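You operate a simulated robot arm through the tools that you are given. There is no shell and no other tool. Be economical: measure what you need, move in short steps, check, and stop when the job is done.

You run a simulated two-armed robot. Do the job below in one go: nothing can be reset, and whatever is moved stays where it is left.

## Task
Label the wide tub, hold the white carton while you pull its divider out, and pack the tub.
Fine: one label; the red divider stands in the white holder; shut the flap.

Only the result counts: the job must be done as asked and must still hold three seconds after the hand-in. Knocking over, shifting, dropping, spilling or breaking anything else fails it.

## Robot
Two 6-joint arms with two-finger parallel grippers on one trunk, on a base that drives. Base frame: it is fixed to the floor where the robot stands at the start and does not move with it; the origin is under the middle of the robot, x ahead of it, y to its left, z up. Lengths are in m, angles in rad, forces in N, time in s.
The left shoulder is at the start at [0.06, 0.187, 1.247], the right one opposite. Places, roughly: carton [0.6, -0.6, 0.8]; slot of the white carton [0.6, -0.6, 0.8]; slot of the white holder [0.8, 0.1, 0.9]; small tub with a white band [0.5, 1.25, 1]; small tub with a yellow band [1, 1, 1]; top flap of the white carton [0.7, -0.6, 1]; trolley [0.7, -0.6, 0.5]; white tub lid (8x8x2 cm) [0.5, 1.1, 0.9]; yellow tub lid (8x8x2 cm) [0.9, 1.1, 1]. Payload 1.57 kg a hand.
The tool frame of a hand sits at the grasp point between the pads (the TCP): z along the fingers, y along the line on which they close. The tips reach 0.03 m beyond it. Largest opening 0.11 m; finger width 0.024, thickness 0.012; the body of the gripper, 0.048 by 0.112 m, starts 0.078 m behind the TCP.
Orientation is that of the tool frame in the base frame, as a unit quaternion [w, x, y, z]. With the fingers straight down and closing along the base's y, the tool's x points along the base's -x, its y along +y and its z along -z.

## Interface
- The arms move only by the tool servo_tool. It takes "left_motion", "right_motion" or both (then of equal length, played together; a hand with none holds still); each is a list of rows, each a list of 3 entries, a list of its own where there are three numbers: the gripper command, from -1 (shut) to 1 (fully open), values between in proportion, then the shift along the tool's x, y, z in units of 100 mm (1.0 is 100 mm), then the turn, a rotation vector about the tool's x, y, z in units of 60 degrees (1.0 is 60 degrees). In form: [[gripper, [dx, dy, dz], [rx, ry, rz]], ...]. A call has 1 to 8 rows; each row is the pose to reach, as a shift and turn from the pose commanded when the call began, along the tool's axes at that moment. A call with a number of a shift or a turn outside -1 to 1 is refused whole. Each row takes 0.2 s and may step no farther than 0.05 m and 0.15 rad from the row before; otherwise, or with a gripper value out of range, the whole call is refused. A pose out of reach is approached as far as the arm can. The call stops where the force on the tool passes 90 N (or 10 N more than at its start, if that is more) or the arm is blocked; 0.2 s more then pass. Each finger travels about 0.153 m/s and halts on what it meets, pressing with about 40 N; the grip force reading is that of the motor and also rises with nothing between the fingers. The clock runs only during rows and for 0.2 s after the last one: add rows that repeat a pose to give the fingers time. It gives the time, the measured TCP pose, the force on the tool (base axes), the opening and the grip force at its end, in the units of the frame above (readings bear some noise), with the torque about the TCP (base axes, N m) and any sound that the robot's microphone picked up.
- Cameras (640 x 400 px; columns grow to the right, rows downward): "scene" is now at [0.009, -0.036, 1.7865]; the picture's right is [-0.45, -0.90, 0.00], its down [-0.69, 0.35, -0.63] and it looks along [0.57, -0.28, -0.77] (base axes); focal length 277 px, centre (320, 200). "left" rides on the left gripper at [0.07, -0.016, -0.141] in its tool frame; the picture's right is [0.23, 0.97, 0.00], its down [-0.86, 0.20, -0.48] and it looks along [-0.47, 0.11, 0.88] (tool axes); focal length 222 px, centre (320, 200). "right" rides on the right gripper at [0.07, 0.016, -0.141] in its tool frame; the picture's right is [-0.23, 0.97, 0.00], its down [-0.86, -0.20, -0.48] and it looks along [-0.47, -0.11, 0.88] (tool axes); focal length 222 px, centre (320, 200). There is no depth. A picture from a camera that has moved, and an enlarged one, comes with that camera's place and axes in the base frame and with its lens.
- capture(camera): a new picture of that camera. It takes no simulated time.
- raise_lower(by): slides the trunk up (or, below 0, down) by that many m; the arms and the scene camera ride with it, the base frame stays. It gives what a move gives, with no picture.
- base_move(legs): drives the robot by 1 to 6 legs, each [ahead, left, turn to the left] in m, m and rad, along the robot's own axes; the way and the turn of a leg run together, so that a leg with both is an arc; at most 1.5 m and 3.142 rad a leg. The arms and the cameras ride along, it lands a little off, and it stops where it bumps. It gives what a move gives.
- head_to(pan, tilt): turns the head with the scene camera to pan (to the left, within 1.501 rad either way) and tilt (down, from -0.506 to 1.204), counted from straight ahead of the robot. It gives what a move gives.
- zoom(camera, box): a new picture of the part [left, top, right, bottom] of that camera's present view, enlarged. It takes no simulated time.
- close_job(): hands the job in; it is judged then, once.

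Go step by step. Nothing tells you exact positions but the pictures and the camera data: compare them with the known pose of the tool, close in by small moves and look again before you grip or let go. The budget is 120 turns and 100 pictures, counting those below and the enlarged ones. Unless the task says otherwise, let go and move clear before handing in, and close with one line.

The tools are called after "Emit:" as name(argument=value, ...) on one line, values as JSON. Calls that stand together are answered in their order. servo_tool: Moves the arms, as the interface text tells. Its arguments: {"type":"object","properties":{"left_motion":{"type":"array","items":{"type":"array"}},"right_motion":{"type":"array","items":{"type":"array"}}},"required":[]} The other tools are called the same way: raise_lower (by) slides the trunk up or down; base_move (legs) drives the base; head_to (pan, tilt) turns the head that bears the scene camera; capture (camera) takes a picture; zoom (camera, box) takes an enlarged picture of a part of a camera's view; close_job () hands the job in.

At the start:

```text
t: 0.0
left_eef_pos: [0.4046, -0.0172, 1.3074]
left_ee_rot: [0.001, -0.001, 1.0, 0.001]
left_force: [0.2, -1.0, 0.4]
left_torque: [-0.01, -0.01, -0.01]
left_grip_width: 0.1099
left_grasp_force: 0.1
right_eef_pos: [0.2786, -0.431, 1.2473]
right_ee_rot: [0.0, 0.0, 1.0, 0.0]
right_force: [-0.2, 0.1, 0.0]
right_torque: [0.0, 0.0, 0.0]
right_grip_width: 0.1101
right_grasp_force: 0.1
trunk travel left (down, up): [-0.875, 0.115]
robot x, y, heading: [-0.0003, 0.0009, 0.003]
head pan, tilt: [-0.463, 0.887]
```

scene: 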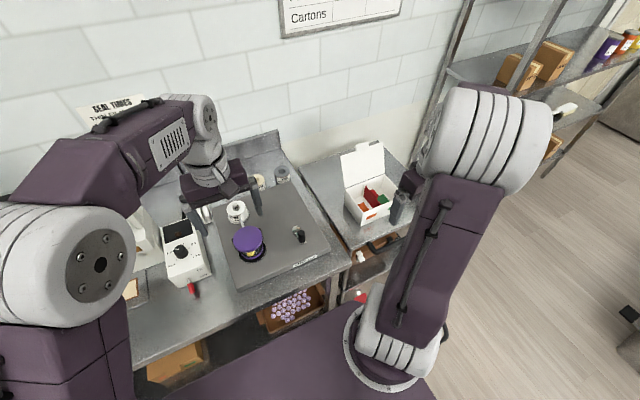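
right: 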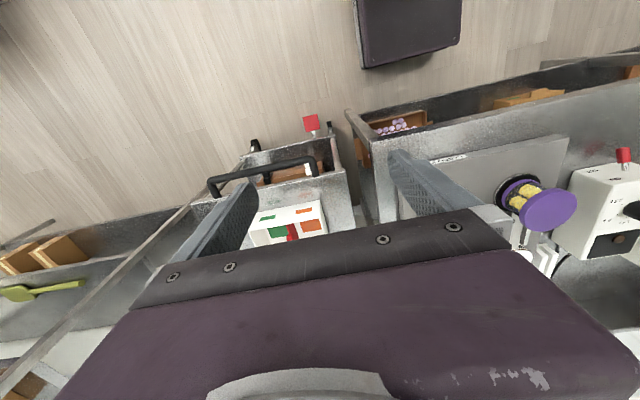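
left: 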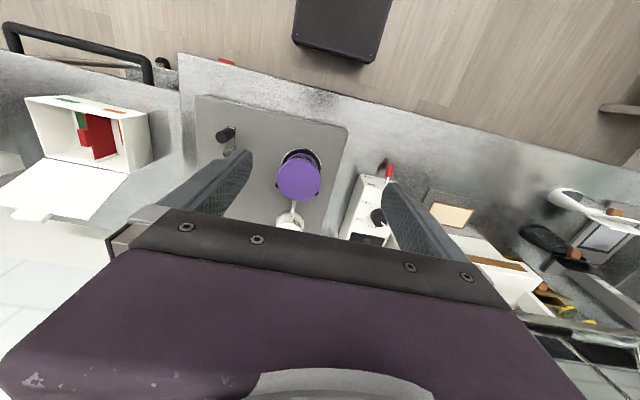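

I see a bench with a device holding a purple-lidded tub, a white open carton on a trolley with a red divider, and shelves. First I look around with the scene camera.

Emit:
zoom(camera="scene", box=[130, 140, 450, 340])

Emit:
head_to(pan=0.5, tilt=0.6)

Emit:
capture(camera="scene")

Emit:
head_to(pan=1.2, tilt=0.6)

Emit:
capture(camera="scene")

```text
2.00 times, centred on (290, 240) of scene
camera zoom: at [0.009, -0.036, 1.7865], right [-0.45, -0.9, 0.0], down [-0.69, 0.35, -0.63], along [0.57, -0.28, -0.77], focal length 553 px, centre (380, 120)
```

zoom: 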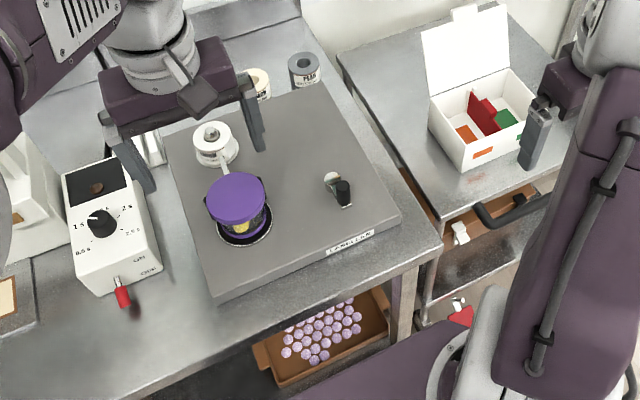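

```text
t: 1.2
left_eef_pos: [0.4054, -0.0184, 1.3084]
left_ee_rot: [0.001, 0.0, 1.0, 0.0]
left_force: [-0.2, -0.7, -0.1]
left_torque: [-0.02, -0.01, 0.0]
left_grip_width: 0.1098
left_grasp_force: 0.1
right_eef_pos: [0.2782, -0.4305, 1.2477]
right_ee_rot: [-0.001, 0.0, 1.0, 0.0]
right_force: [-1.1, 0.6, 0.2]
right_torque: [-0.01, -0.01, 0.01]
right_grip_width: 0.1101
right_grasp_force: 0.0
trunk travel left (down, up): [-0.875, 0.115]
robot x, y, heading: [-0.0023, -0.0009, 0.002]
head pan, tilt: [0.499, 0.6]
```

```text
95 pictures are left
camera scene: at [0.0183, 0.0402, 1.8102], right [0.48, -0.88, 0.0], down [-0.5, -0.27, -0.82], along [0.72, 0.39, -0.57], focal length 277 px, centre (320, 200)
```

scene: 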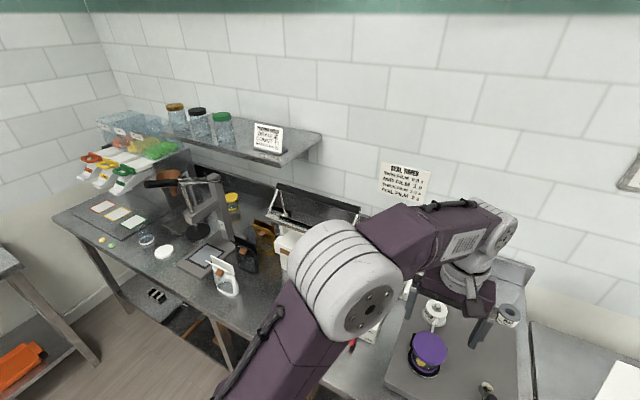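

```text
t: 2.3
left_eef_pos: [0.4049, -0.0171, 1.3078]
left_ee_rot: [0.0, 0.0, 1.0, 0.0]
left_force: [-1.4, -0.3, -0.4]
left_torque: [0.0, 0.0, 0.01]
left_grip_width: 0.1099
left_grasp_force: 0.0
right_eef_pos: [0.2788, -0.4301, 1.2467]
right_ee_rot: [0.0, 0.0, 1.0, 0.0]
right_force: [0.2, -0.2, 0.2]
right_torque: [0.01, 0.01, 0.02]
right_grip_width: 0.11
right_grasp_force: 0.0
trunk travel left (down, up): [-0.875, 0.115]
robot x, y, heading: [-0.0019, 0.0033, 0.002]
head pan, tilt: [1.201, 0.6]
```

```text
94 pictures are left
camera scene: at [-0.0273, 0.0803, 1.8102], right [0.93, -0.36, 0.0], down [-0.2, -0.53, -0.83], along [0.3, 0.77, -0.56], focal length 277 px, centre (320, 200)
```

scene: 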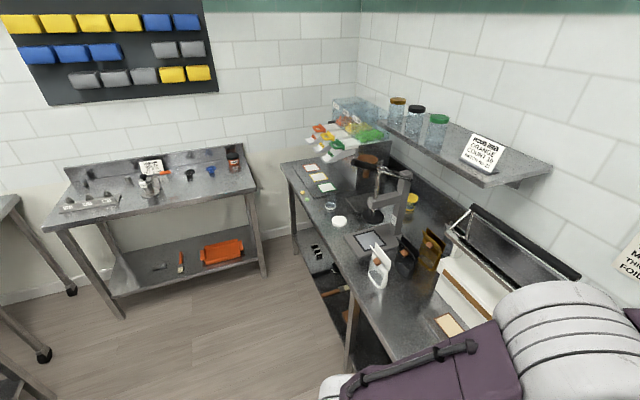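

There are several stations and signs to read. I zoom in on the labels and the labeller.

Emit:
head_to(pan=0.3, tilt=0.6)

Emit:
zoom(camera="scene", box=[200, 130, 460, 290])

Emit:
head_to(pan=-0.4, tilt=0.5)

Emit:
capture(camera="scene")

Emit:
zoom(camera="left", box=[160, 80, 400, 230])

Emit:
zoom(camera="right", box=[200, 100, 360, 260])

```text
t: 3.5
left_eef_pos: [0.4065, -0.0179, 1.3083]
left_ee_rot: [0.0, 0.001, 1.0, 0.001]
left_force: [0.6, 0.4, 0.8]
left_torque: [0.01, 0.01, 0.03]
left_grip_width: 0.1099
left_grasp_force: 0.0
right_eef_pos: [0.2786, -0.4309, 1.2477]
right_ee_rot: [0.0, 0.0, 1.0, 0.0]
right_force: [0.8, -0.1, 0.1]
right_torque: [-0.03, 0.01, 0.05]
right_grip_width: 0.1103
right_grasp_force: 0.1
trunk travel left (down, up): [-0.875, 0.115]
robot x, y, heading: [0.0003, 0.0051, -0.001]
head pan, tilt: [0.3, 0.6]
```

```text
2.46 times, centred on (330, 210) of scene
camera zoom: at [0.0251, 0.0242, 1.8102], right [0.3, -0.95, 0.0], down [-0.54, -0.17, -0.83], along [0.79, 0.24, -0.56], focal length 681 px, centre (295, 175)
```

zoom: 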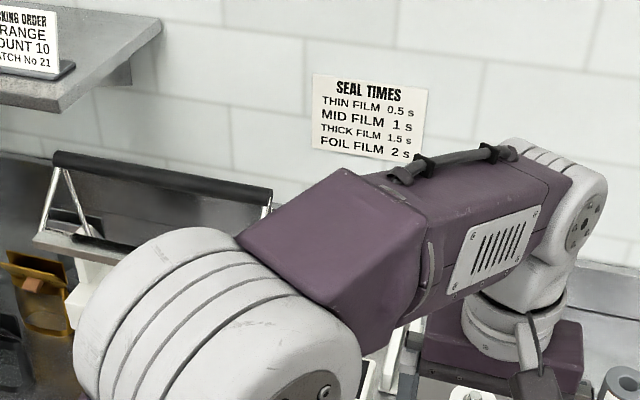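

```text
t: 4.6
left_eef_pos: [0.406, -0.0162, 1.3088]
left_ee_rot: [0.0, 0.0, 1.0, 0.0]
left_force: [0.5, 0.5, -0.4]
left_torque: [-0.03, -0.02, 0.01]
left_grip_width: 0.11
left_grasp_force: 0.1
right_eef_pos: [0.2781, -0.4323, 1.2461]
right_ee_rot: [0.0, 0.0, 1.0, 0.0]
right_force: [0.5, 0.6, -0.9]
right_torque: [-0.01, 0.02, -0.01]
right_grip_width: 0.11
right_grasp_force: 0.0
trunk travel left (down, up): [-0.875, 0.115]
robot x, y, heading: [-0.0001, -0.0001, -0.001]
head pan, tilt: [-0.4, 0.499]
```

```text
92 pictures are left
camera scene: at [0.0245, -0.0373, 1.8193], right [-0.39, -0.92, 0.0], down [-0.44, 0.19, -0.88], along [0.81, -0.34, -0.48], focal length 277 px, centre (320, 200)
```

scene: 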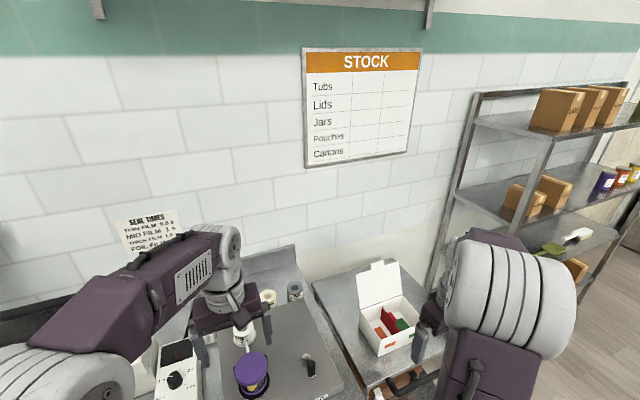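

```text
2.67 times, centred on (280, 155) of left
camera zoom: at [0.3358, -0.0324, 1.4475], right [-0.23, 0.97, 0.0], down [0.86, 0.2, 0.48], along [0.47, 0.11, -0.88], focal length 592 px, centre (427, 320)
```

zoom: 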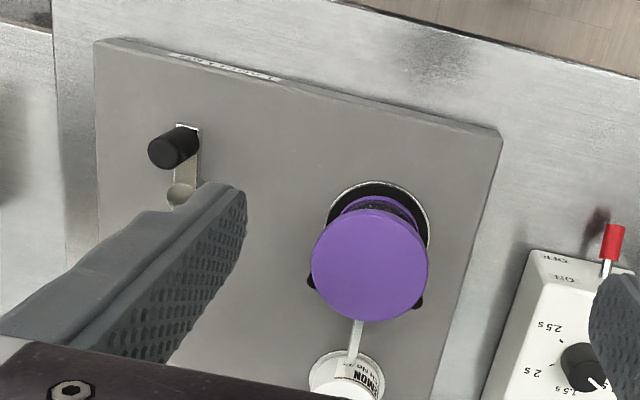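

```text
2.50 times, centred on (280, 180) of right
camera zoom: at [0.2078, -0.4138, 1.3883], right [0.23, 0.97, 0.0], down [0.86, -0.2, 0.48], along [0.47, -0.11, -0.88], focal length 555 px, centre (420, 250)
```

zoom: 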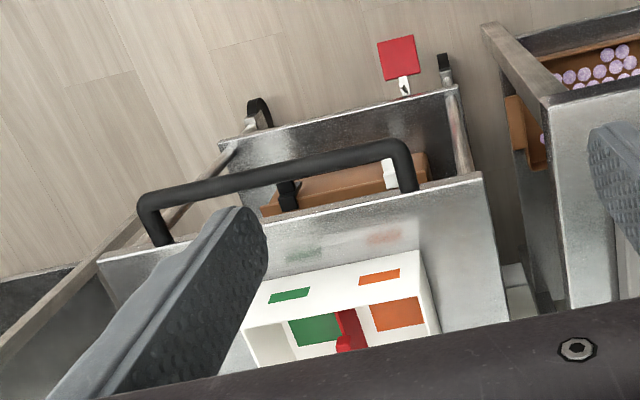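

The labeller carries the purple-lidded wide tub. I take close zooms of it and the carton.

Emit:
head_to(pan=-0.3, tilt=0.95)

Emit:
zoom(camera="scene", box=[200, 100, 360, 200])

Emit:
zoom(camera="scene", box=[200, 170, 360, 270])

Emit:
zoom(camera="scene", box=[360, 110, 520, 210])

Emit:
capture(camera="scene")

```text
t: 5.5
left_eef_pos: [0.4057, -0.0176, 1.3088]
left_ee_rot: [0.0, 0.0, 1.0, -0.001]
left_force: [-0.3, -0.9, 0.0]
left_torque: [0.01, -0.01, 0.01]
left_grip_width: 0.1102
left_grasp_force: 0.0
right_eef_pos: [0.279, -0.4309, 1.2475]
right_ee_rot: [0.0, 0.001, 1.0, 0.0]
right_force: [0.3, -0.5, 0.5]
right_torque: [-0.02, 0.02, -0.01]
right_grip_width: 0.11
right_grasp_force: 0.1
trunk travel left (down, up): [-0.875, 0.115]
robot x, y, heading: [-0.0017, -0.0013, -0.002]
head pan, tilt: [-0.3, 0.949]
```

```text
4.00 times, centred on (280, 150) of scene
camera zoom: at [0.0102, -0.0236, 1.7819], right [-0.3, -0.96, 0.0], down [-0.78, 0.24, -0.58], along [0.56, -0.17, -0.81], focal length 1106 px, centre (480, 400)
```

zoom: 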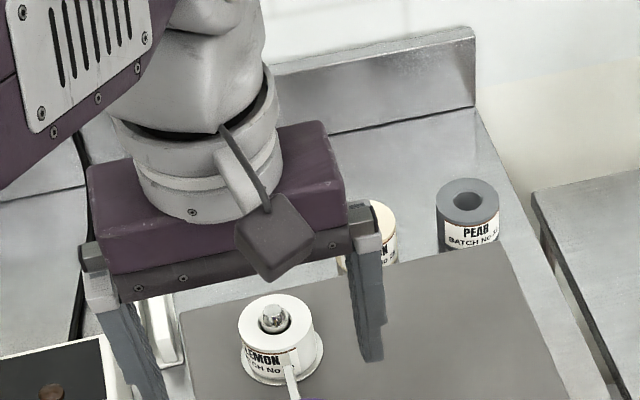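

```text
4.00 times, centred on (280, 220) of scene
camera zoom: at [0.0102, -0.0236, 1.7819], right [-0.3, -0.96, 0.0], down [-0.78, 0.24, -0.58], along [0.56, -0.17, -0.81], focal length 1106 px, centre (480, 120)
```

zoom: 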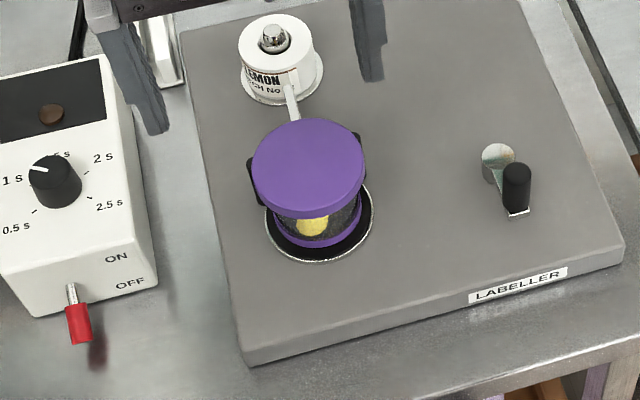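

```text
4.00 times, centred on (440, 160) of scene
camera zoom: at [0.0102, -0.0236, 1.7819], right [-0.3, -0.96, 0.0], down [-0.78, 0.24, -0.58], along [0.56, -0.17, -0.81], focal length 1106 px, centre (-160, 360)
```

zoom: 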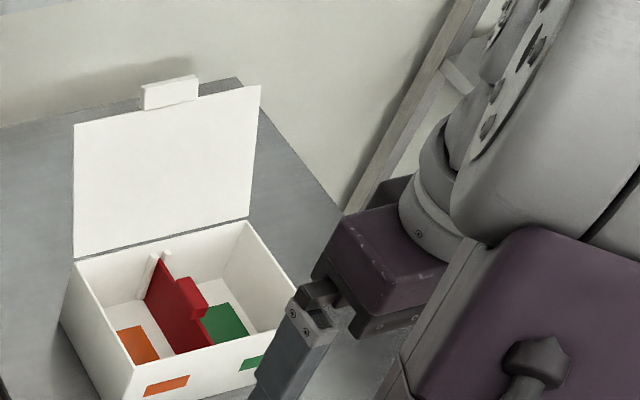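

```text
86 pictures are left
camera scene: at [0.0102, -0.0236, 1.7819], right [-0.3, -0.96, 0.0], down [-0.78, 0.24, -0.58], along [0.56, -0.17, -0.81], focal length 277 px, centre (320, 200)
```

scene: 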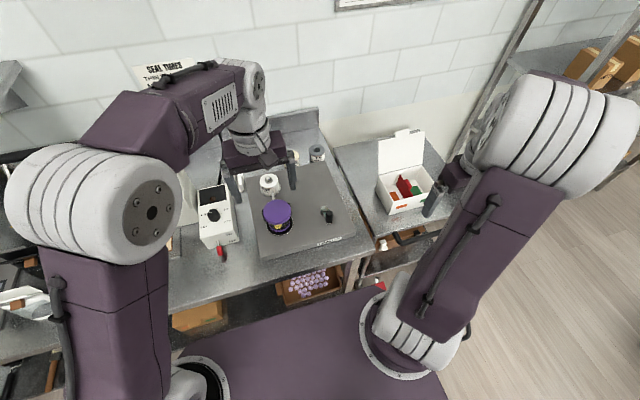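

The mounted roll reads LEMON and the tub sits on the labeller's nest; the lever is near (0.49, -0.19). I move the left hand aside and bring the right hand's camera over the lever and rolls.

Emit:
servo_tool(left_motion=[[1, [0, 0.5, 0], [0, 0, 0]], [1, [0, 1, 0], [0, 0, 0]]], right_motion=[[1, [0, 0.45, 0], [0, 0, 0]], [1, [0, 0.9, 0], [0, 0, 0]]])

Emit:
servo_tool(left_motion=[[1, [0, 0.5, 0], [0, 0, 0]], [1, [0, 1, 0], [0, 0, 0]]], right_motion=[[1, [-0.3, 0.4, 0], [0, 0, 0]], [1, [-0.6, 0.8, 0], [0, 0, 0]]])

Emit:
capture(camera="right")

Emit:
capture(camera="scene")

```text
t: 6.1
left_eef_pos: [0.4052, 0.089, 1.3105]
left_ee_rot: [0.0, 0.0, 1.0, -0.003]
left_force: [0.4, 0.4, -0.3]
left_torque: [-0.04, 0.02, 0.05]
left_grip_width: 0.1101
left_grasp_force: 0.0
right_eef_pos: [0.2771, -0.3345, 1.2473]
right_ee_rot: [0.001, 0.0, 1.0, -0.002]
right_force: [0.7, 0.5, 0.4]
right_torque: [-0.03, -0.01, -0.01]
right_grip_width: 0.1101
right_grasp_force: 0.0
trunk travel left (down, up): [-0.875, 0.115]
robot x, y, heading: [0.0003, -0.0009, -0.004]
head pan, tilt: [-0.3, 0.949]
```

```text
t: 6.7
left_eef_pos: [0.4067, 0.1914, 1.3077]
left_ee_rot: [-0.001, 0.0, 1.0, -0.003]
left_force: [-0.2, 0.4, -0.2]
left_torque: [-0.05, -0.02, -0.03]
left_grip_width: 0.11
left_grasp_force: 0.2
right_eef_pos: [0.3397, -0.256, 1.2484]
right_ee_rot: [0.0, 0.0, 1.0, -0.003]
right_force: [-1.0, 0.4, -0.8]
right_torque: [-0.07, -0.02, 0.04]
right_grip_width: 0.1099
right_grasp_force: 0.0
trunk travel left (down, up): [-0.875, 0.115]
robot x, y, heading: [0.0011, -0.0021, -0.005]
head pan, tilt: [-0.3, 0.949]
```

```text
85 pictures are left
camera right: at [0.2696, -0.2381, 1.3889], right [0.23, 0.97, -0.01], down [0.86, -0.2, 0.48], along [0.47, -0.11, -0.88], focal length 222 px, centre (320, 200)
```

right: 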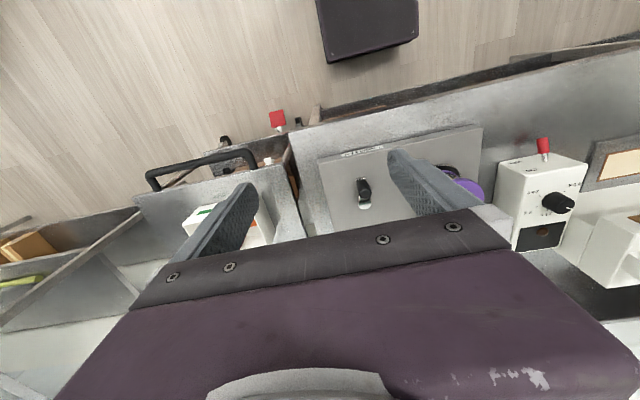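

```text
84 pictures are left
camera scene: at [0.0117, -0.0146, 1.7819], right [-0.3, -0.96, 0.01], down [-0.78, 0.24, -0.58], along [0.56, -0.18, -0.81], focal length 277 px, centre (320, 200)
```

scene: 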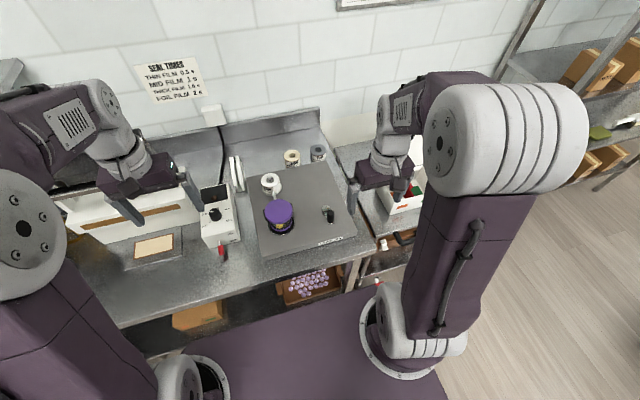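

The labeller and holder are clear now; I zoom in on rolls, holder, lever and the trolley.

Emit:
zoom(camera="scene", box=[210, 130, 350, 218])

Emit:
zoom(camera="scene", box=[240, 190, 360, 265])

Emit:
zoom(camera="right", box=[320, 130, 480, 230])

```text
4.55 times, centred on (280, 174) of scene
camera zoom: at [0.0117, -0.0146, 1.7819], right [-0.3, -0.96, 0.01], down [-0.78, 0.24, -0.58], along [0.56, -0.18, -0.81], focal length 1257 px, centre (502, 318)
```

zoom: 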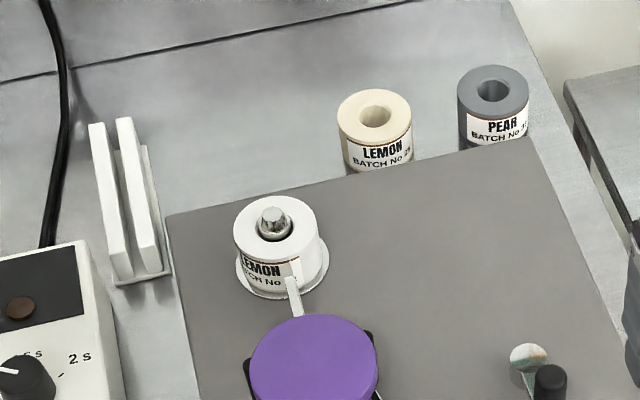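

```text
5.33 times, centred on (300, 228) of scene
camera zoom: at [0.0117, -0.0146, 1.7819], right [-0.3, -0.96, 0.01], down [-0.78, 0.24, -0.58], along [0.56, -0.18, -0.81], focal length 1475 px, centre (427, 53)
```

zoom: 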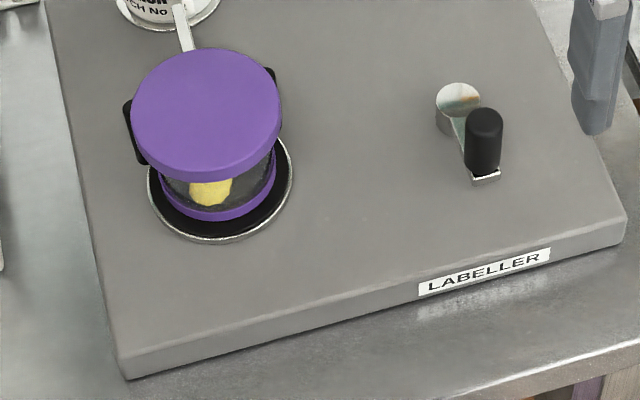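

```text
4.00 times, centred on (400, 180) of right
camera zoom: at [0.2696, -0.2381, 1.3889], right [0.23, 0.97, -0.01], down [0.86, -0.2, 0.48], along [0.47, -0.11, -0.88], focal length 888 px, centre (0, 280)
```

zoom: 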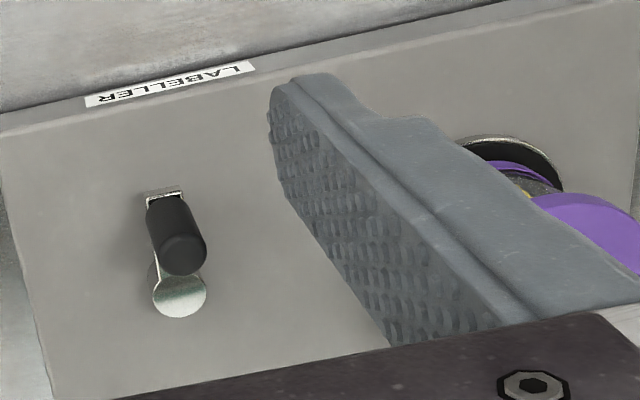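

The lever is a crank with a black upright knob and a pivot behind it. I lower the trunk and bring the right hand in for a closer look.

Emit:
raise_lower(by=-0.12)

Emit:
servo_tool(right_motion=[[1, [-0.3, 0.3, 0], [0, 0, 0]], [1, [-0.5, 0.5, 0], [0, 0, 0]]])

Emit:
capture(camera="right")

Emit:
capture(camera="scene")

```text
t: 8.2
left_eef_pos: [0.4051, 0.1846, 1.1907]
left_ee_rot: [0.0, 0.0, 1.0, 0.0]
left_force: [-1.1, -0.4, 0.8]
left_torque: [0.0, -0.02, 0.0]
left_grip_width: 0.1097
left_grasp_force: 0.1
right_eef_pos: [0.3376, -0.2628, 1.1251]
right_ee_rot: [0.0, 0.0, 1.0, 0.0]
right_force: [-0.3, -0.3, 0.0]
right_torque: [-0.02, 0.0, 0.01]
right_grip_width: 0.1101
right_grasp_force: 0.1
trunk travel left (down, up): [-0.755, 0.235]
robot x, y, heading: [-0.0016, -0.0041, -0.003]
head pan, tilt: [-0.3, 0.949]
```

```text
t: 8.8
left_eef_pos: [0.4054, 0.1866, 1.1896]
left_ee_rot: [0.0, 0.0, 1.0, 0.0]
left_force: [0.0, -0.2, -0.1]
left_torque: [0.0, 0.0, 0.03]
left_grip_width: 0.1103
left_grasp_force: 0.0
right_eef_pos: [0.3905, -0.2121, 1.1269]
right_ee_rot: [0.0, 0.0, 1.0, 0.0]
right_force: [0.5, -0.2, 1.1]
right_torque: [-0.01, 0.02, -0.01]
right_grip_width: 0.1099
right_grasp_force: 0.1
trunk travel left (down, up): [-0.755, 0.235]
robot x, y, heading: [-0.0019, 0.0005, -0.001]
head pan, tilt: [-0.3, 0.949]
```

```text
80 pictures are left
camera right: at [0.3203, -0.1952, 1.269], right [0.23, 0.97, 0.0], down [0.86, -0.2, 0.48], along [0.47, -0.11, -0.88], focal length 222 px, centre (320, 200)
```

right: 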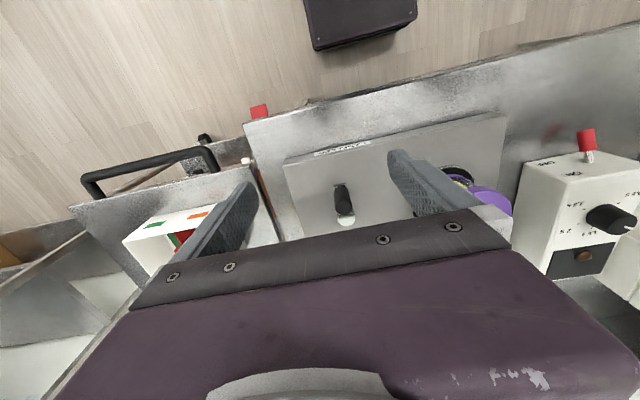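

```text
79 pictures are left
camera scene: at [0.0113, -0.0229, 1.6618], right [-0.3, -0.96, 0.0], down [-0.78, 0.24, -0.58], along [0.56, -0.17, -0.81], focal length 277 px, centre (320, 200)
```

scene: 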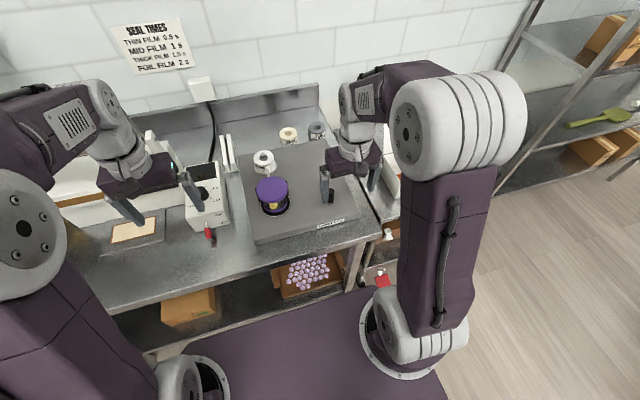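

Knob is about (0.485, -0.20), z 0.94–1.01, pivot 5 cm behind it. I move over it and lower.

Emit:
servo_tool(right_motion=[[0.3, [-0.45, 0.1, 0], [0, 0, 0]], [0.3, [-0.95, 0.12, 0], [0, 0, 0]], [0.3, [-0.95, 0.12, 0], [0, 0, 0]]])

Emit:
raise_lower(by=-0.07)

Emit:
capture(camera="right")

Emit:
zoom(camera="scene", box=[260, 130, 420, 230])

```text
t: 9.6
left_eef_pos: [0.403, 0.1856, 1.1914]
left_ee_rot: [0.001, 0.001, 1.0, -0.001]
left_force: [-0.3, 0.6, -0.2]
left_torque: [0.04, -0.07, -0.02]
left_grip_width: 0.1099
left_grasp_force: 0.1
right_eef_pos: [0.4825, -0.2006, 1.1272]
right_ee_rot: [0.001, 0.0, 1.0, 0.001]
right_force: [0.3, -0.4, -0.3]
right_torque: [-0.01, 0.0, 0.0]
right_grip_width: 0.0716
right_grasp_force: 0.0
trunk travel left (down, up): [-0.755, 0.235]
robot x, y, heading: [-0.0007, -0.0004, -0.003]
head pan, tilt: [-0.3, 0.949]
```

```text
t: 10.7
left_eef_pos: [0.405, 0.1864, 1.1201]
left_ee_rot: [0.0, -0.001, 1.0, 0.0]
left_force: [-0.2, -0.5, -0.2]
left_torque: [-0.01, -0.03, 0.03]
left_grip_width: 0.1099
left_grasp_force: 0.1
right_eef_pos: [0.4846, -0.2, 1.0567]
right_ee_rot: [0.0, 0.0, 1.0, 0.0]
right_force: [0.3, -0.2, 0.0]
right_torque: [0.0, -0.01, -0.01]
right_grip_width: 0.0714
right_grasp_force: 0.1
trunk travel left (down, up): [-0.685, 0.305]
robot x, y, heading: [0.0029, -0.0006, 0.005]
head pan, tilt: [-0.3, 0.949]
```

```text
78 pictures are left
camera right: at [0.4138, -0.1831, 1.1982], right [0.23, 0.97, 0.0], down [0.85, -0.2, 0.48], along [0.47, -0.11, -0.88], focal length 222 px, centre (320, 200)
```

right: 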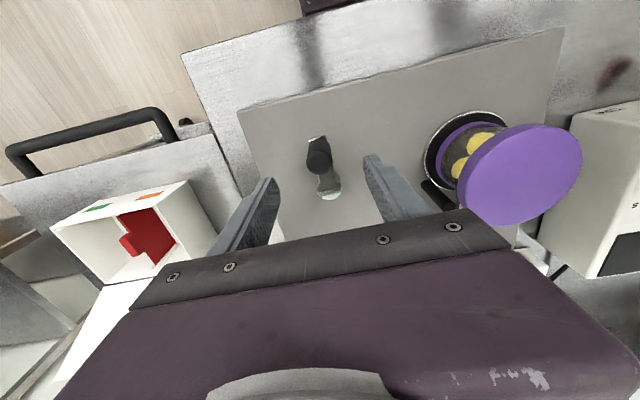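

```text
4.00 times, centred on (340, 180) of scene
camera zoom: at [0.0098, -0.0235, 1.5918], right [-0.3, -0.96, 0.0], down [-0.78, 0.24, -0.58], along [0.56, -0.17, -0.81], focal length 1106 px, centre (240, 280)
```

zoom: 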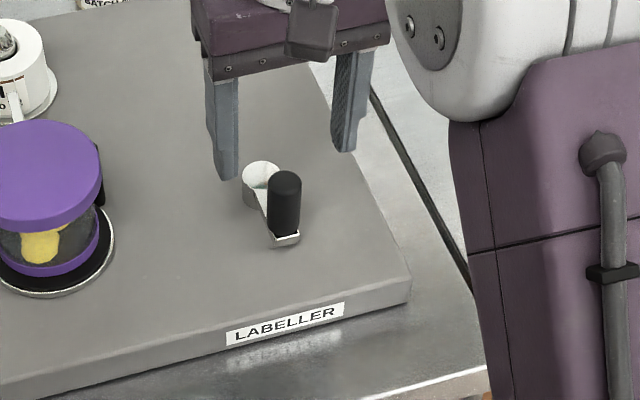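

Knob top is at about (0.476, -0.199). I lower around it and grip it.

Emit:
servo_tool(right_motion=[[0.3, [0.08, 0, 0.35], [0, 0, 0]], [0.3, [0.08, 0, 0.62], [0, 0, 0]], [-1, [0.08, 0, 0.62], [0, 0, 0]], [-1, [0.08, 0, 0.62], [0, 0, 0]]])

Emit:
zoom(camera="scene", box=[260, 130, 420, 230])

```text
t: 11.7
left_eef_pos: [0.4054, 0.1846, 1.12]
left_ee_rot: [0.0, 0.001, 1.0, 0.0]
left_force: [0.0, 0.3, -0.3]
left_torque: [0.04, -0.01, 0.04]
left_grip_width: 0.11
left_grasp_force: 0.1
right_eef_pos: [0.4741, -0.1985, 0.9942]
right_ee_rot: [0.0, 0.001, 1.0, 0.0]
right_force: [0.7, 1.3, -2.9]
right_torque: [-0.64, -0.57, 0.02]
right_grip_width: 0.0235
right_grasp_force: 35.5
trunk travel left (down, up): [-0.685, 0.305]
robot x, y, heading: [-0.0005, -0.0007, -0.002]
head pan, tilt: [-0.3, 0.949]
```

```text
4.00 times, centred on (340, 180) of scene
camera zoom: at [0.0107, -0.0234, 1.5918], right [-0.3, -0.96, 0.0], down [-0.78, 0.24, -0.58], along [0.56, -0.17, -0.81], focal length 1106 px, centre (240, 280)
```

zoom: 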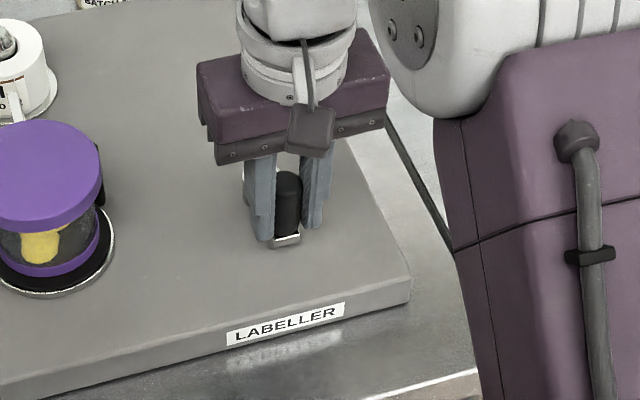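

The knob is gripped. I test a small swing to +y and watch force and sound.

Emit:
servo_tool(right_motion=[[-1, [-0.005, 0.07, 0], [0, 0, 0]], [-1, [-0.02, 0.14, 0], [0, 0, 0]], [-1, [-0.02, 0.14, 0], [0, 0, 0]]])

Emit:
zoom(camera="scene", box=[220, 130, 380, 230])

```text
t: 12.5
left_eef_pos: [0.4042, 0.1848, 1.1201]
left_ee_rot: [0.0, 0.0, 1.0, 0.0]
left_force: [0.0, -0.3, -0.6]
left_torque: [0.0, 0.03, 0.0]
left_grip_width: 0.11
left_grasp_force: 0.0
right_eef_pos: [0.4777, -0.1845, 0.9946]
right_ee_rot: [-0.001, 0.0, 1.0, 0.001]
right_force: [-2.9, -2.9, -3.5]
right_torque: [-0.62, 0.62, -0.2]
right_grip_width: 0.0238
right_grasp_force: 36.1
trunk travel left (down, up): [-0.685, 0.305]
robot x, y, heading: [0.0004, -0.0025, -0.001]
head pan, tilt: [-0.3, 0.949]
```

```text
4.00 times, centred on (300, 180) of scene
camera zoom: at [0.01, -0.0244, 1.5918], right [-0.3, -0.96, 0.0], down [-0.78, 0.24, -0.58], along [0.56, -0.17, -0.81], focal length 1106 px, centre (400, 280)
```

zoom: 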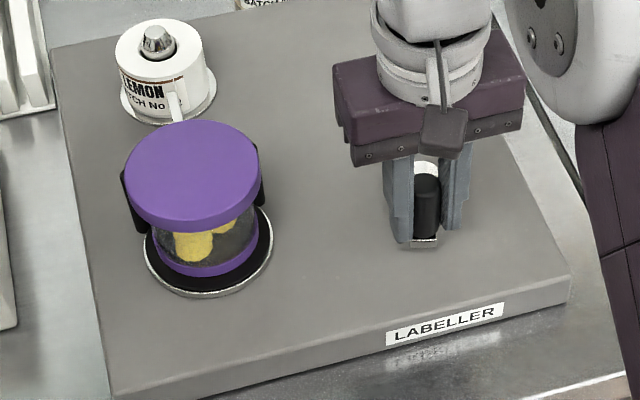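

The crank swings freely. I carry it on along its arc to about 60 degrees.

Emit:
servo_tool(right_motion=[[-1, [-0.055, 0.125, 0], [0, 0, 0]], [-1, [-0.145, 0.235, 0], [0, 0, 0]], [-1, [-0.255, 0.32, 0], [0, 0, 0]], [-1, [-0.255, 0.32, 0], [0, 0, 0]]])

Emit:
zoom(camera="scene", box=[220, 130, 380, 230])

```text
t: 13.5
left_eef_pos: [0.4056, 0.1842, 1.1201]
left_ee_rot: [0.0, 0.001, 1.0, 0.001]
left_force: [-0.4, -0.5, -0.3]
left_torque: [-0.01, -0.04, -0.04]
left_grip_width: 0.1098
left_grasp_force: 0.0
right_eef_pos: [0.5041, -0.1555, 0.9951]
right_ee_rot: [0.001, 0.0, 1.0, 0.0]
right_force: [-1.1, -10.3, 0.7]
right_torque: [-0.57, 0.56, -0.28]
right_grip_width: 0.0238
right_grasp_force: 36.5
trunk travel left (down, up): [-0.685, 0.305]
robot x, y, heading: [0.0029, -0.0005, -0.001]
head pan, tilt: [-0.3, 0.949]
```

```text
4.00 times, centred on (300, 180) of scene
camera zoom: at [0.0101, -0.0261, 1.5918], right [-0.3, -0.96, 0.0], down [-0.78, 0.24, -0.58], along [0.56, -0.17, -0.81], focal length 1106 px, centre (400, 280)
```

zoom: 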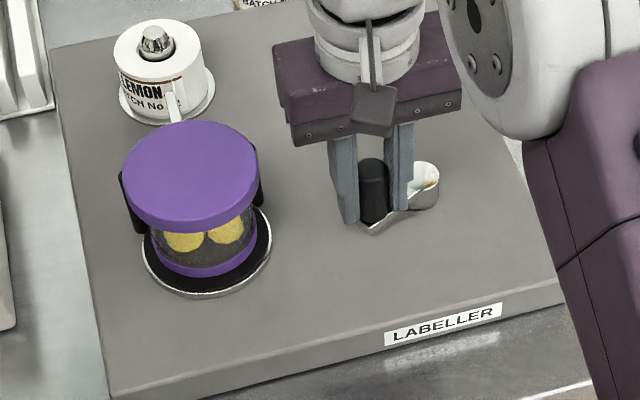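

The tub turns with the crank, so it's winding a label on. I continue to about 90 degrees and look.

Emit:
servo_tool(right_motion=[[-1, [-0.09, 0.035, 0], [0, 0, 0]], [-1, [-0.224, 0.055, 0], [0, 0, 0]], [-1, [-0.224, 0.055, 0], [0, 0, 0]]])

Emit:
zoom(camera="scene", box=[220, 130, 380, 230])

```text
t: 14.3
left_eef_pos: [0.4034, 0.1846, 1.1205]
left_ee_rot: [0.0, 0.0, 1.0, 0.002]
left_force: [0.1, -0.1, 0.3]
left_torque: [0.01, 0.03, -0.01]
left_grip_width: 0.1099
left_grasp_force: 0.1
right_eef_pos: [0.5254, -0.1493, 0.9943]
right_ee_rot: [0.0, 0.0, 1.0, 0.001]
right_force: [-3.8, -10.2, 1.6]
right_torque: [-0.55, 0.52, -0.16]
right_grip_width: 0.0237
right_grasp_force: 35.9
trunk travel left (down, up): [-0.685, 0.305]
robot x, y, heading: [-0.0023, 0.0026, 0.005]
head pan, tilt: [-0.3, 0.949]
```

```text
4.00 times, centred on (300, 180) of scene
camera zoom: at [0.009, -0.0259, 1.5918], right [-0.3, -0.96, 0.0], down [-0.78, 0.24, -0.58], along [0.56, -0.17, -0.81], focal length 1106 px, centre (400, 280)
```

zoom: 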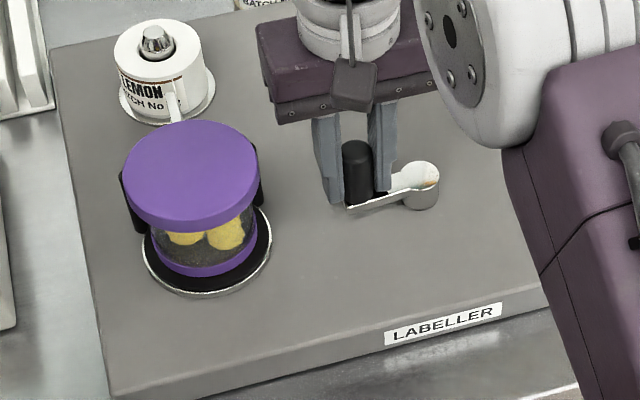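

Still turning smoothly; I continue to 180 degrees.

Emit:
servo_tool(right_motion=[[-1, [-0.135, -0.015, 0], [0, 0, 0]], [-1, [-0.26, -0.065, 0], [0, 0, 0]], [-1, [-0.368, -0.147, 0], [0, 0, 0]], [-1, [-0.45, -0.255, 0], [0, 0, 0]], [-1, [-0.502, -0.38, 0], [0, 0, 0]], [-1, [-0.52, -0.515, 0], [0, 0, 0]], [-1, [-0.52, -0.515, 0], [0, 0, 0]]])

Emit:
zoom(camera="scene", box=[220, 130, 380, 230])

```text
t: 15.9
left_eef_pos: [0.4046, 0.1857, 1.1196]
left_ee_rot: [0.0, 0.001, 1.0, -0.001]
left_force: [-0.9, -0.2, 0.0]
left_torque: [0.03, -0.04, 0.0]
left_grip_width: 0.11
left_grasp_force: 0.1
right_eef_pos: [0.578, -0.201, 0.9946]
right_ee_rot: [0.001, 0.0, 1.0, -0.001]
right_force: [7.6, 0.1, 7.5]
right_torque: [0.33, -0.42, -0.04]
right_grip_width: 0.0238
right_grasp_force: 35.8
trunk travel left (down, up): [-0.685, 0.305]
robot x, y, heading: [-0.0017, 0.0005, -0.002]
head pan, tilt: [-0.3, 0.949]
```

```text
4.00 times, centred on (300, 180) of scene
camera zoom: at [0.0108, -0.0231, 1.5919], right [-0.3, -0.96, 0.0], down [-0.78, 0.24, -0.58], along [0.56, -0.17, -0.81], focal length 1106 px, centre (400, 280)
```

zoom: 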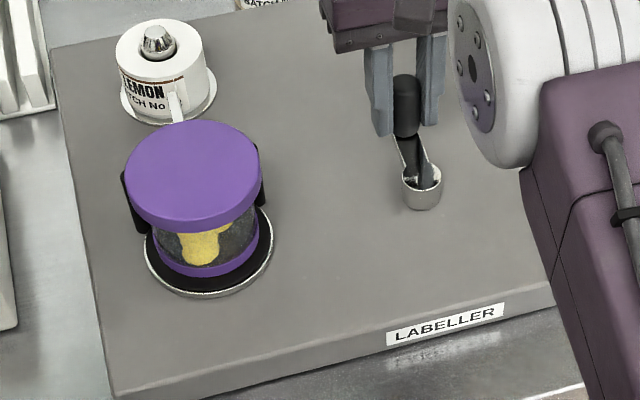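

Half a turn is done, no label visible yet on the front. I continue to 270 degrees.

Emit:
servo_tool(right_motion=[[-1, [0.018, -0.135, 0], [0, 0, 0]], [-1, [0.07, -0.26, 0], [0, 0, 0]], [-1, [0.152, -0.368, 0], [0, 0, 0]], [-1, [0.26, -0.45, 0], [0, 0, 0]], [-1, [0.385, -0.502, 0], [0, 0, 0]], [-1, [0.52, -0.52, 0], [0, 0, 0]], [-1, [0.52, -0.52, 0], [0, 0, 0]]])

Emit:
zoom(camera="scene", box=[220, 130, 380, 230])

```text
t: 17.5
left_eef_pos: [0.407, 0.1893, 1.1188]
left_ee_rot: [0.0, 0.0, 1.0, -0.003]
left_force: [0.8, 0.1, 0.2]
left_torque: [-0.01, 0.0, 0.01]
left_grip_width: 0.11
left_grasp_force: 0.1
right_eef_pos: [0.5283, -0.2498, 0.9928]
right_ee_rot: [-0.001, -0.001, 1.0, 0.0]
right_force: [5.0, 15.6, -7.1]
right_torque: [0.43, -0.6, -0.22]
right_grip_width: 0.0236
right_grasp_force: 35.9
trunk travel left (down, up): [-0.685, 0.305]
robot x, y, heading: [-0.0008, 0.0005, 0.0]
head pan, tilt: [-0.3, 0.949]
```

```text
4.00 times, centred on (300, 180) of scene
camera zoom: at [0.0126, -0.0196, 1.5917], right [-0.3, -0.96, 0.0], down [-0.78, 0.24, -0.58], along [0.55, -0.17, -0.81], focal length 1106 px, centre (400, 280)
```

zoom: 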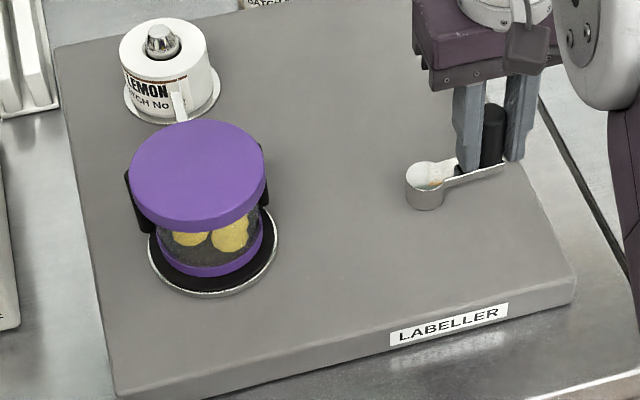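

No label yet and no sound; I finish the full turn.

Emit:
servo_tool(right_motion=[[-1, [0.135, 0.025, 0], [0, 0, 0]], [-1, [0.26, 0.082, 0], [0, 0, 0]], [-1, [0.368, 0.162, 0], [0, 0, 0]], [-1, [0.45, 0.27, 0], [0, 0, 0]], [-1, [0.502, 0.395, 0], [0, 0, 0]], [-1, [0.52, 0.53, 0], [0, 0, 0]], [-1, [0.52, 0.53, 0], [0, 0, 0]]])

Emit:
zoom(camera="scene", box=[220, 130, 380, 230])

Emit:
capture(camera="right")

```text
t: 19.1
left_eef_pos: [0.3978, 0.1864, 1.1241]
left_ee_rot: [0.003, 0.0, 1.0, 0.001]
left_force: [0.8, 0.2, -0.4]
left_torque: [-0.01, -0.05, -0.03]
left_grip_width: 0.1101
left_grasp_force: 0.1
right_eef_pos: [0.4606, -0.1981, 0.9938]
right_ee_rot: [-0.008, -0.001, 1.0, 0.001]
right_force: [-49.0, -1.2, -16.5]
right_torque: [-0.3, -0.79, -0.09]
right_grip_width: 0.0199
right_grasp_force: 33.4
trunk travel left (down, up): [-0.685, 0.305]
robot x, y, heading: [0.0025, -0.0026, 0.001]
head pan, tilt: [-0.3, 0.949]
```

```text
4.00 times, centred on (300, 180) of scene
camera zoom: at [-0.0017, -0.0246, 1.5916], right [-0.3, -0.96, 0.0], down [-0.77, 0.24, -0.59], along [0.56, -0.17, -0.81], focal length 1106 px, centre (400, 280)
```

zoom: 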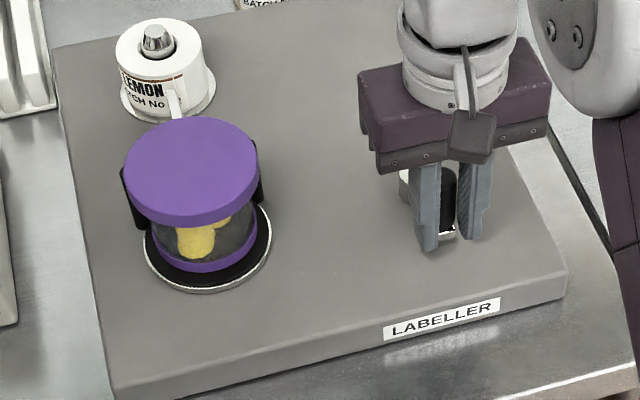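

```text
69 pictures are left
camera right: at [0.3919, -0.1825, 1.1366], right [0.23, 0.97, 0.0], down [0.86, -0.2, 0.47], along [0.45, -0.11, -0.88], focal length 222 px, centre (320, 200)
```

right: 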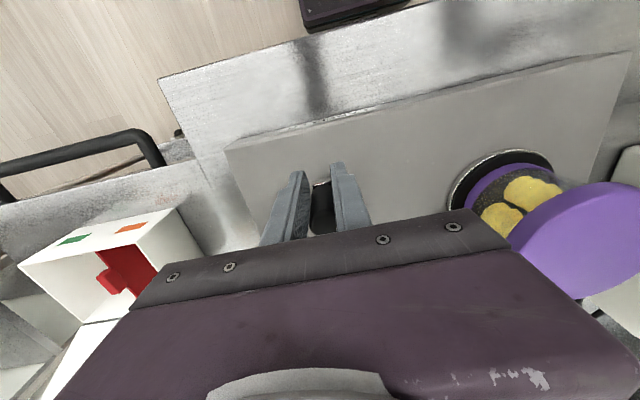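

The grip slipped to the knob's edge near the end of the turn. I open the right fingers and check the tub with the left camera.

Emit:
servo_tool(right_motion=[[0.2, [0, 0, 0], [0, 0, 0]], [0.2, [0, 0, 0], [0, 0, 0]]])

Emit:
capture(camera="left")

```text
t: 19.7
left_eef_pos: [0.4014, 0.1853, 1.1208]
left_ee_rot: [0.0, 0.0, 1.0, 0.0]
left_force: [-1.1, 0.1, 0.4]
left_torque: [0.0, 0.01, 0.0]
left_grip_width: 0.1102
left_grasp_force: 0.0
right_eef_pos: [0.4718, -0.1999, 0.9952]
right_ee_rot: [0.003, 0.0, 1.0, 0.0]
right_force: [0.3, 0.5, 1.3]
right_torque: [0.01, -0.01, 0.01]
right_grip_width: 0.0663
right_grasp_force: 0.0
trunk travel left (down, up): [-0.685, 0.305]
robot x, y, heading: [0.0039, 0.0015, 0.003]
head pan, tilt: [-0.3, 0.949]
```

```text
68 pictures are left
camera left: at [0.3324, 0.1702, 1.2609], right [-0.23, 0.97, 0.0], down [0.85, 0.2, 0.48], along [0.47, 0.11, -0.88], focal length 222 px, centre (320, 200)
```

left: 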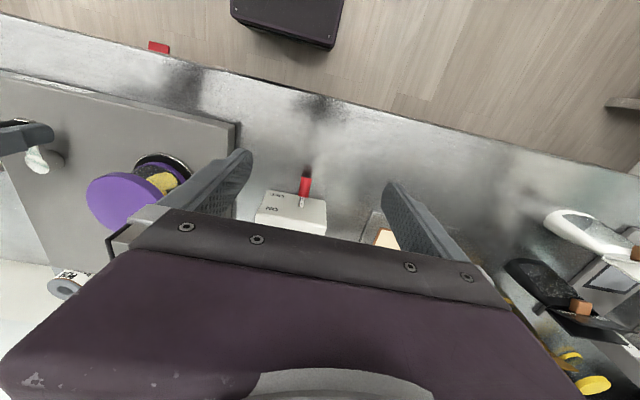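

I check where the crank stands now.

Emit:
zoom(camera="right", box=[240, 130, 400, 230])

Emit:
zoom(camera="scene", box=[220, 150, 380, 250])

```text
4.00 times, centred on (320, 180) of right
camera zoom: at [0.4015, -0.1829, 1.1363], right [0.23, 0.97, 0.0], down [0.85, -0.2, 0.48], along [0.47, -0.11, -0.88], focal length 888 px, centre (320, 280)
```

zoom: 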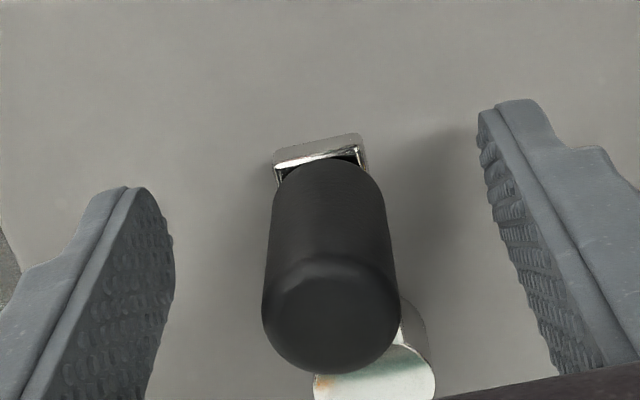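

```text
4.00 times, centred on (300, 200) of scene
camera zoom: at [0.0067, -0.024, 1.5919], right [-0.3, -0.96, 0.0], down [-0.78, 0.24, -0.58], along [0.56, -0.17, -0.81], focal length 1106 px, centre (400, 200)
```

zoom: 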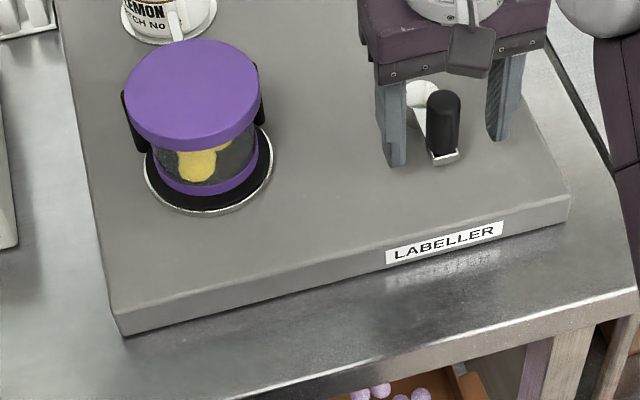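

The crank is back almost exactly at its start. I regrip centrally and push slightly past the full turn.

Emit:
servo_tool(right_motion=[[0.2, [-0.05, 0.0, 0], [0, 0, 0]], [-1, [-0.05, 0.0, 0], [0, 0, 0]], [-1, [-0.05, 0.0, 0], [0, 0, 0]], [-1, [-0.06, 0.07, 0], [0, 0, 0]], [-1, [-0.07, 0.14, 0], [0, 0, 0]], [-1, [-0.1, 0.2, 0], [0, 0, 0]], [-1, [-0.1, 0.2, 0], [0, 0, 0]]])

Emit:
zoom(camera="scene", box=[220, 130, 380, 230])

```text
t: 21.3
left_eef_pos: [0.405, 0.1851, 1.1196]
left_ee_rot: [0.0, 0.0, 1.0, 0.0]
left_force: [0.3, 0.1, -0.4]
left_torque: [0.01, 0.03, 0.01]
left_grip_width: 0.1101
left_grasp_force: 0.1
right_eef_pos: [0.4833, -0.1792, 0.993]
right_ee_rot: [-0.001, -0.001, 1.0, 0.0]
right_force: [-4.6, -3.3, -3.7]
right_torque: [-0.32, 0.41, -0.2]
right_grip_width: 0.0237
right_grasp_force: 36.1
trunk travel left (down, up): [-0.685, 0.305]
robot x, y, heading: [-0.0011, -0.0023, 0.002]
head pan, tilt: [-0.3, 0.949]
```

```text
4.00 times, centred on (300, 180) of scene
camera zoom: at [0.0098, -0.0243, 1.5918], right [-0.3, -0.96, 0.0], down [-0.78, 0.24, -0.58], along [0.56, -0.17, -0.81], focal length 1106 px, centre (400, 280)
```

zoom: 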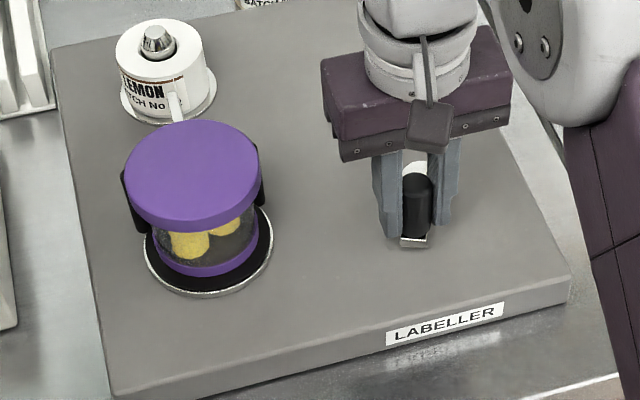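

No label shows on the front. I keep the right hand on the crank and swing the left camera round to look at the tub from the side and back.

Emit:
servo_tool(left_motion=[[1, [-0.15, 0, -0.2], [0, 0, 0.143]], [1, [-0.3, 0, -0.4], [0, 0, 0.286]], [1, [-0.45, 0, -0.5], [0, 0, 0.429]], [1, [-0.6, 0, -0.5], [0, 0, 0.571]], [1, [-0.75, 0, -0.5], [0, 0, 0.714]], [1, [-0.9, 0, -0.5], [0, 0, 0.857]], [1, [-1, 0, -0.5], [0, 0, 1]]])

Emit:
servo_tool(left_motion=[[1, [-0.21, 0.17, 0], [0, 0, 0.125]], [1, [-0.42, 0.34, 0], [0, 0, 0.25]], [1, [-0.63, 0.5, 0], [0, 0, 0.375]], [1, [-0.85, 0.67, 0], [0, 0, 0.5]], [1, [-0.85, 0.67, 0], [0, 0, 0.5]]])

Emit:
capture(camera="left")

```text
t: 22.9
left_eef_pos: [0.5052, 0.1859, 1.1692]
left_ee_rot: [-0.001, 0.502, 0.865, -0.001]
left_force: [-0.1, -0.2, 0.1]
left_torque: [0.01, -0.01, 0.02]
left_grip_width: 0.1101
left_grasp_force: 0.0
right_eef_pos: [0.4836, -0.1788, 0.9936]
right_ee_rot: [0.0, 0.001, 1.0, 0.0]
right_force: [-5.5, 3.4, -10.9]
right_torque: [0.03, -0.29, 0.03]
right_grip_width: 0.0239
right_grasp_force: 36.2
trunk travel left (down, up): [-0.685, 0.305]
robot x, y, heading: [0.001, -0.0016, 0.001]
head pan, tilt: [-0.3, 0.949]
```

```text
t: 24.1
left_eef_pos: [0.5472, 0.1496, 1.1483]
left_ee_rot: [0.001, 0.708, 0.707, -0.001]
left_force: [0.4, -1.2, 0.3]
left_torque: [0.02, 0.02, 0.01]
left_grip_width: 0.1101
left_grasp_force: 0.0
left hand out of reach, approached as far as the arm can: row 2, 3, 4, 5
right_eef_pos: [0.4838, -0.1798, 0.9947]
right_ee_rot: [0.001, 0.0, 1.0, 0.0]
right_force: [-1.2, 4.4, -1.5]
right_torque: [0.07, 1.1, 0.15]
right_grip_width: 0.0236
right_grasp_force: 35.5
trunk travel left (down, up): [-0.685, 0.305]
robot x, y, heading: [-0.0001, -0.0018, 0.002]
head pan, tilt: [-0.3, 0.949]
```

```text
64 pictures are left
camera left: at [0.5296, 0.2203, 1.2872], right [0.97, 0.23, 0.0], down [0.2, -0.85, 0.48], along [0.11, -0.47, -0.88], focal length 222 px, centre (320, 200)
```

left: 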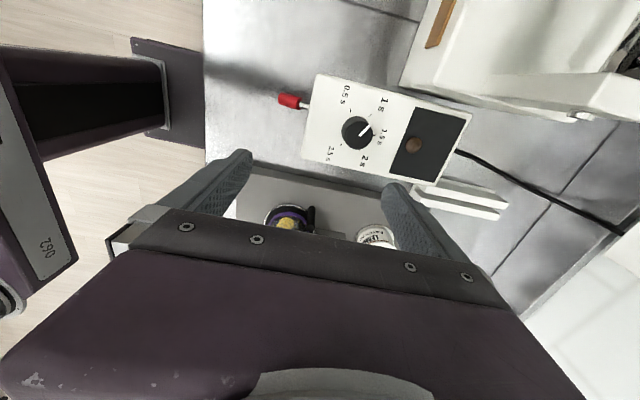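

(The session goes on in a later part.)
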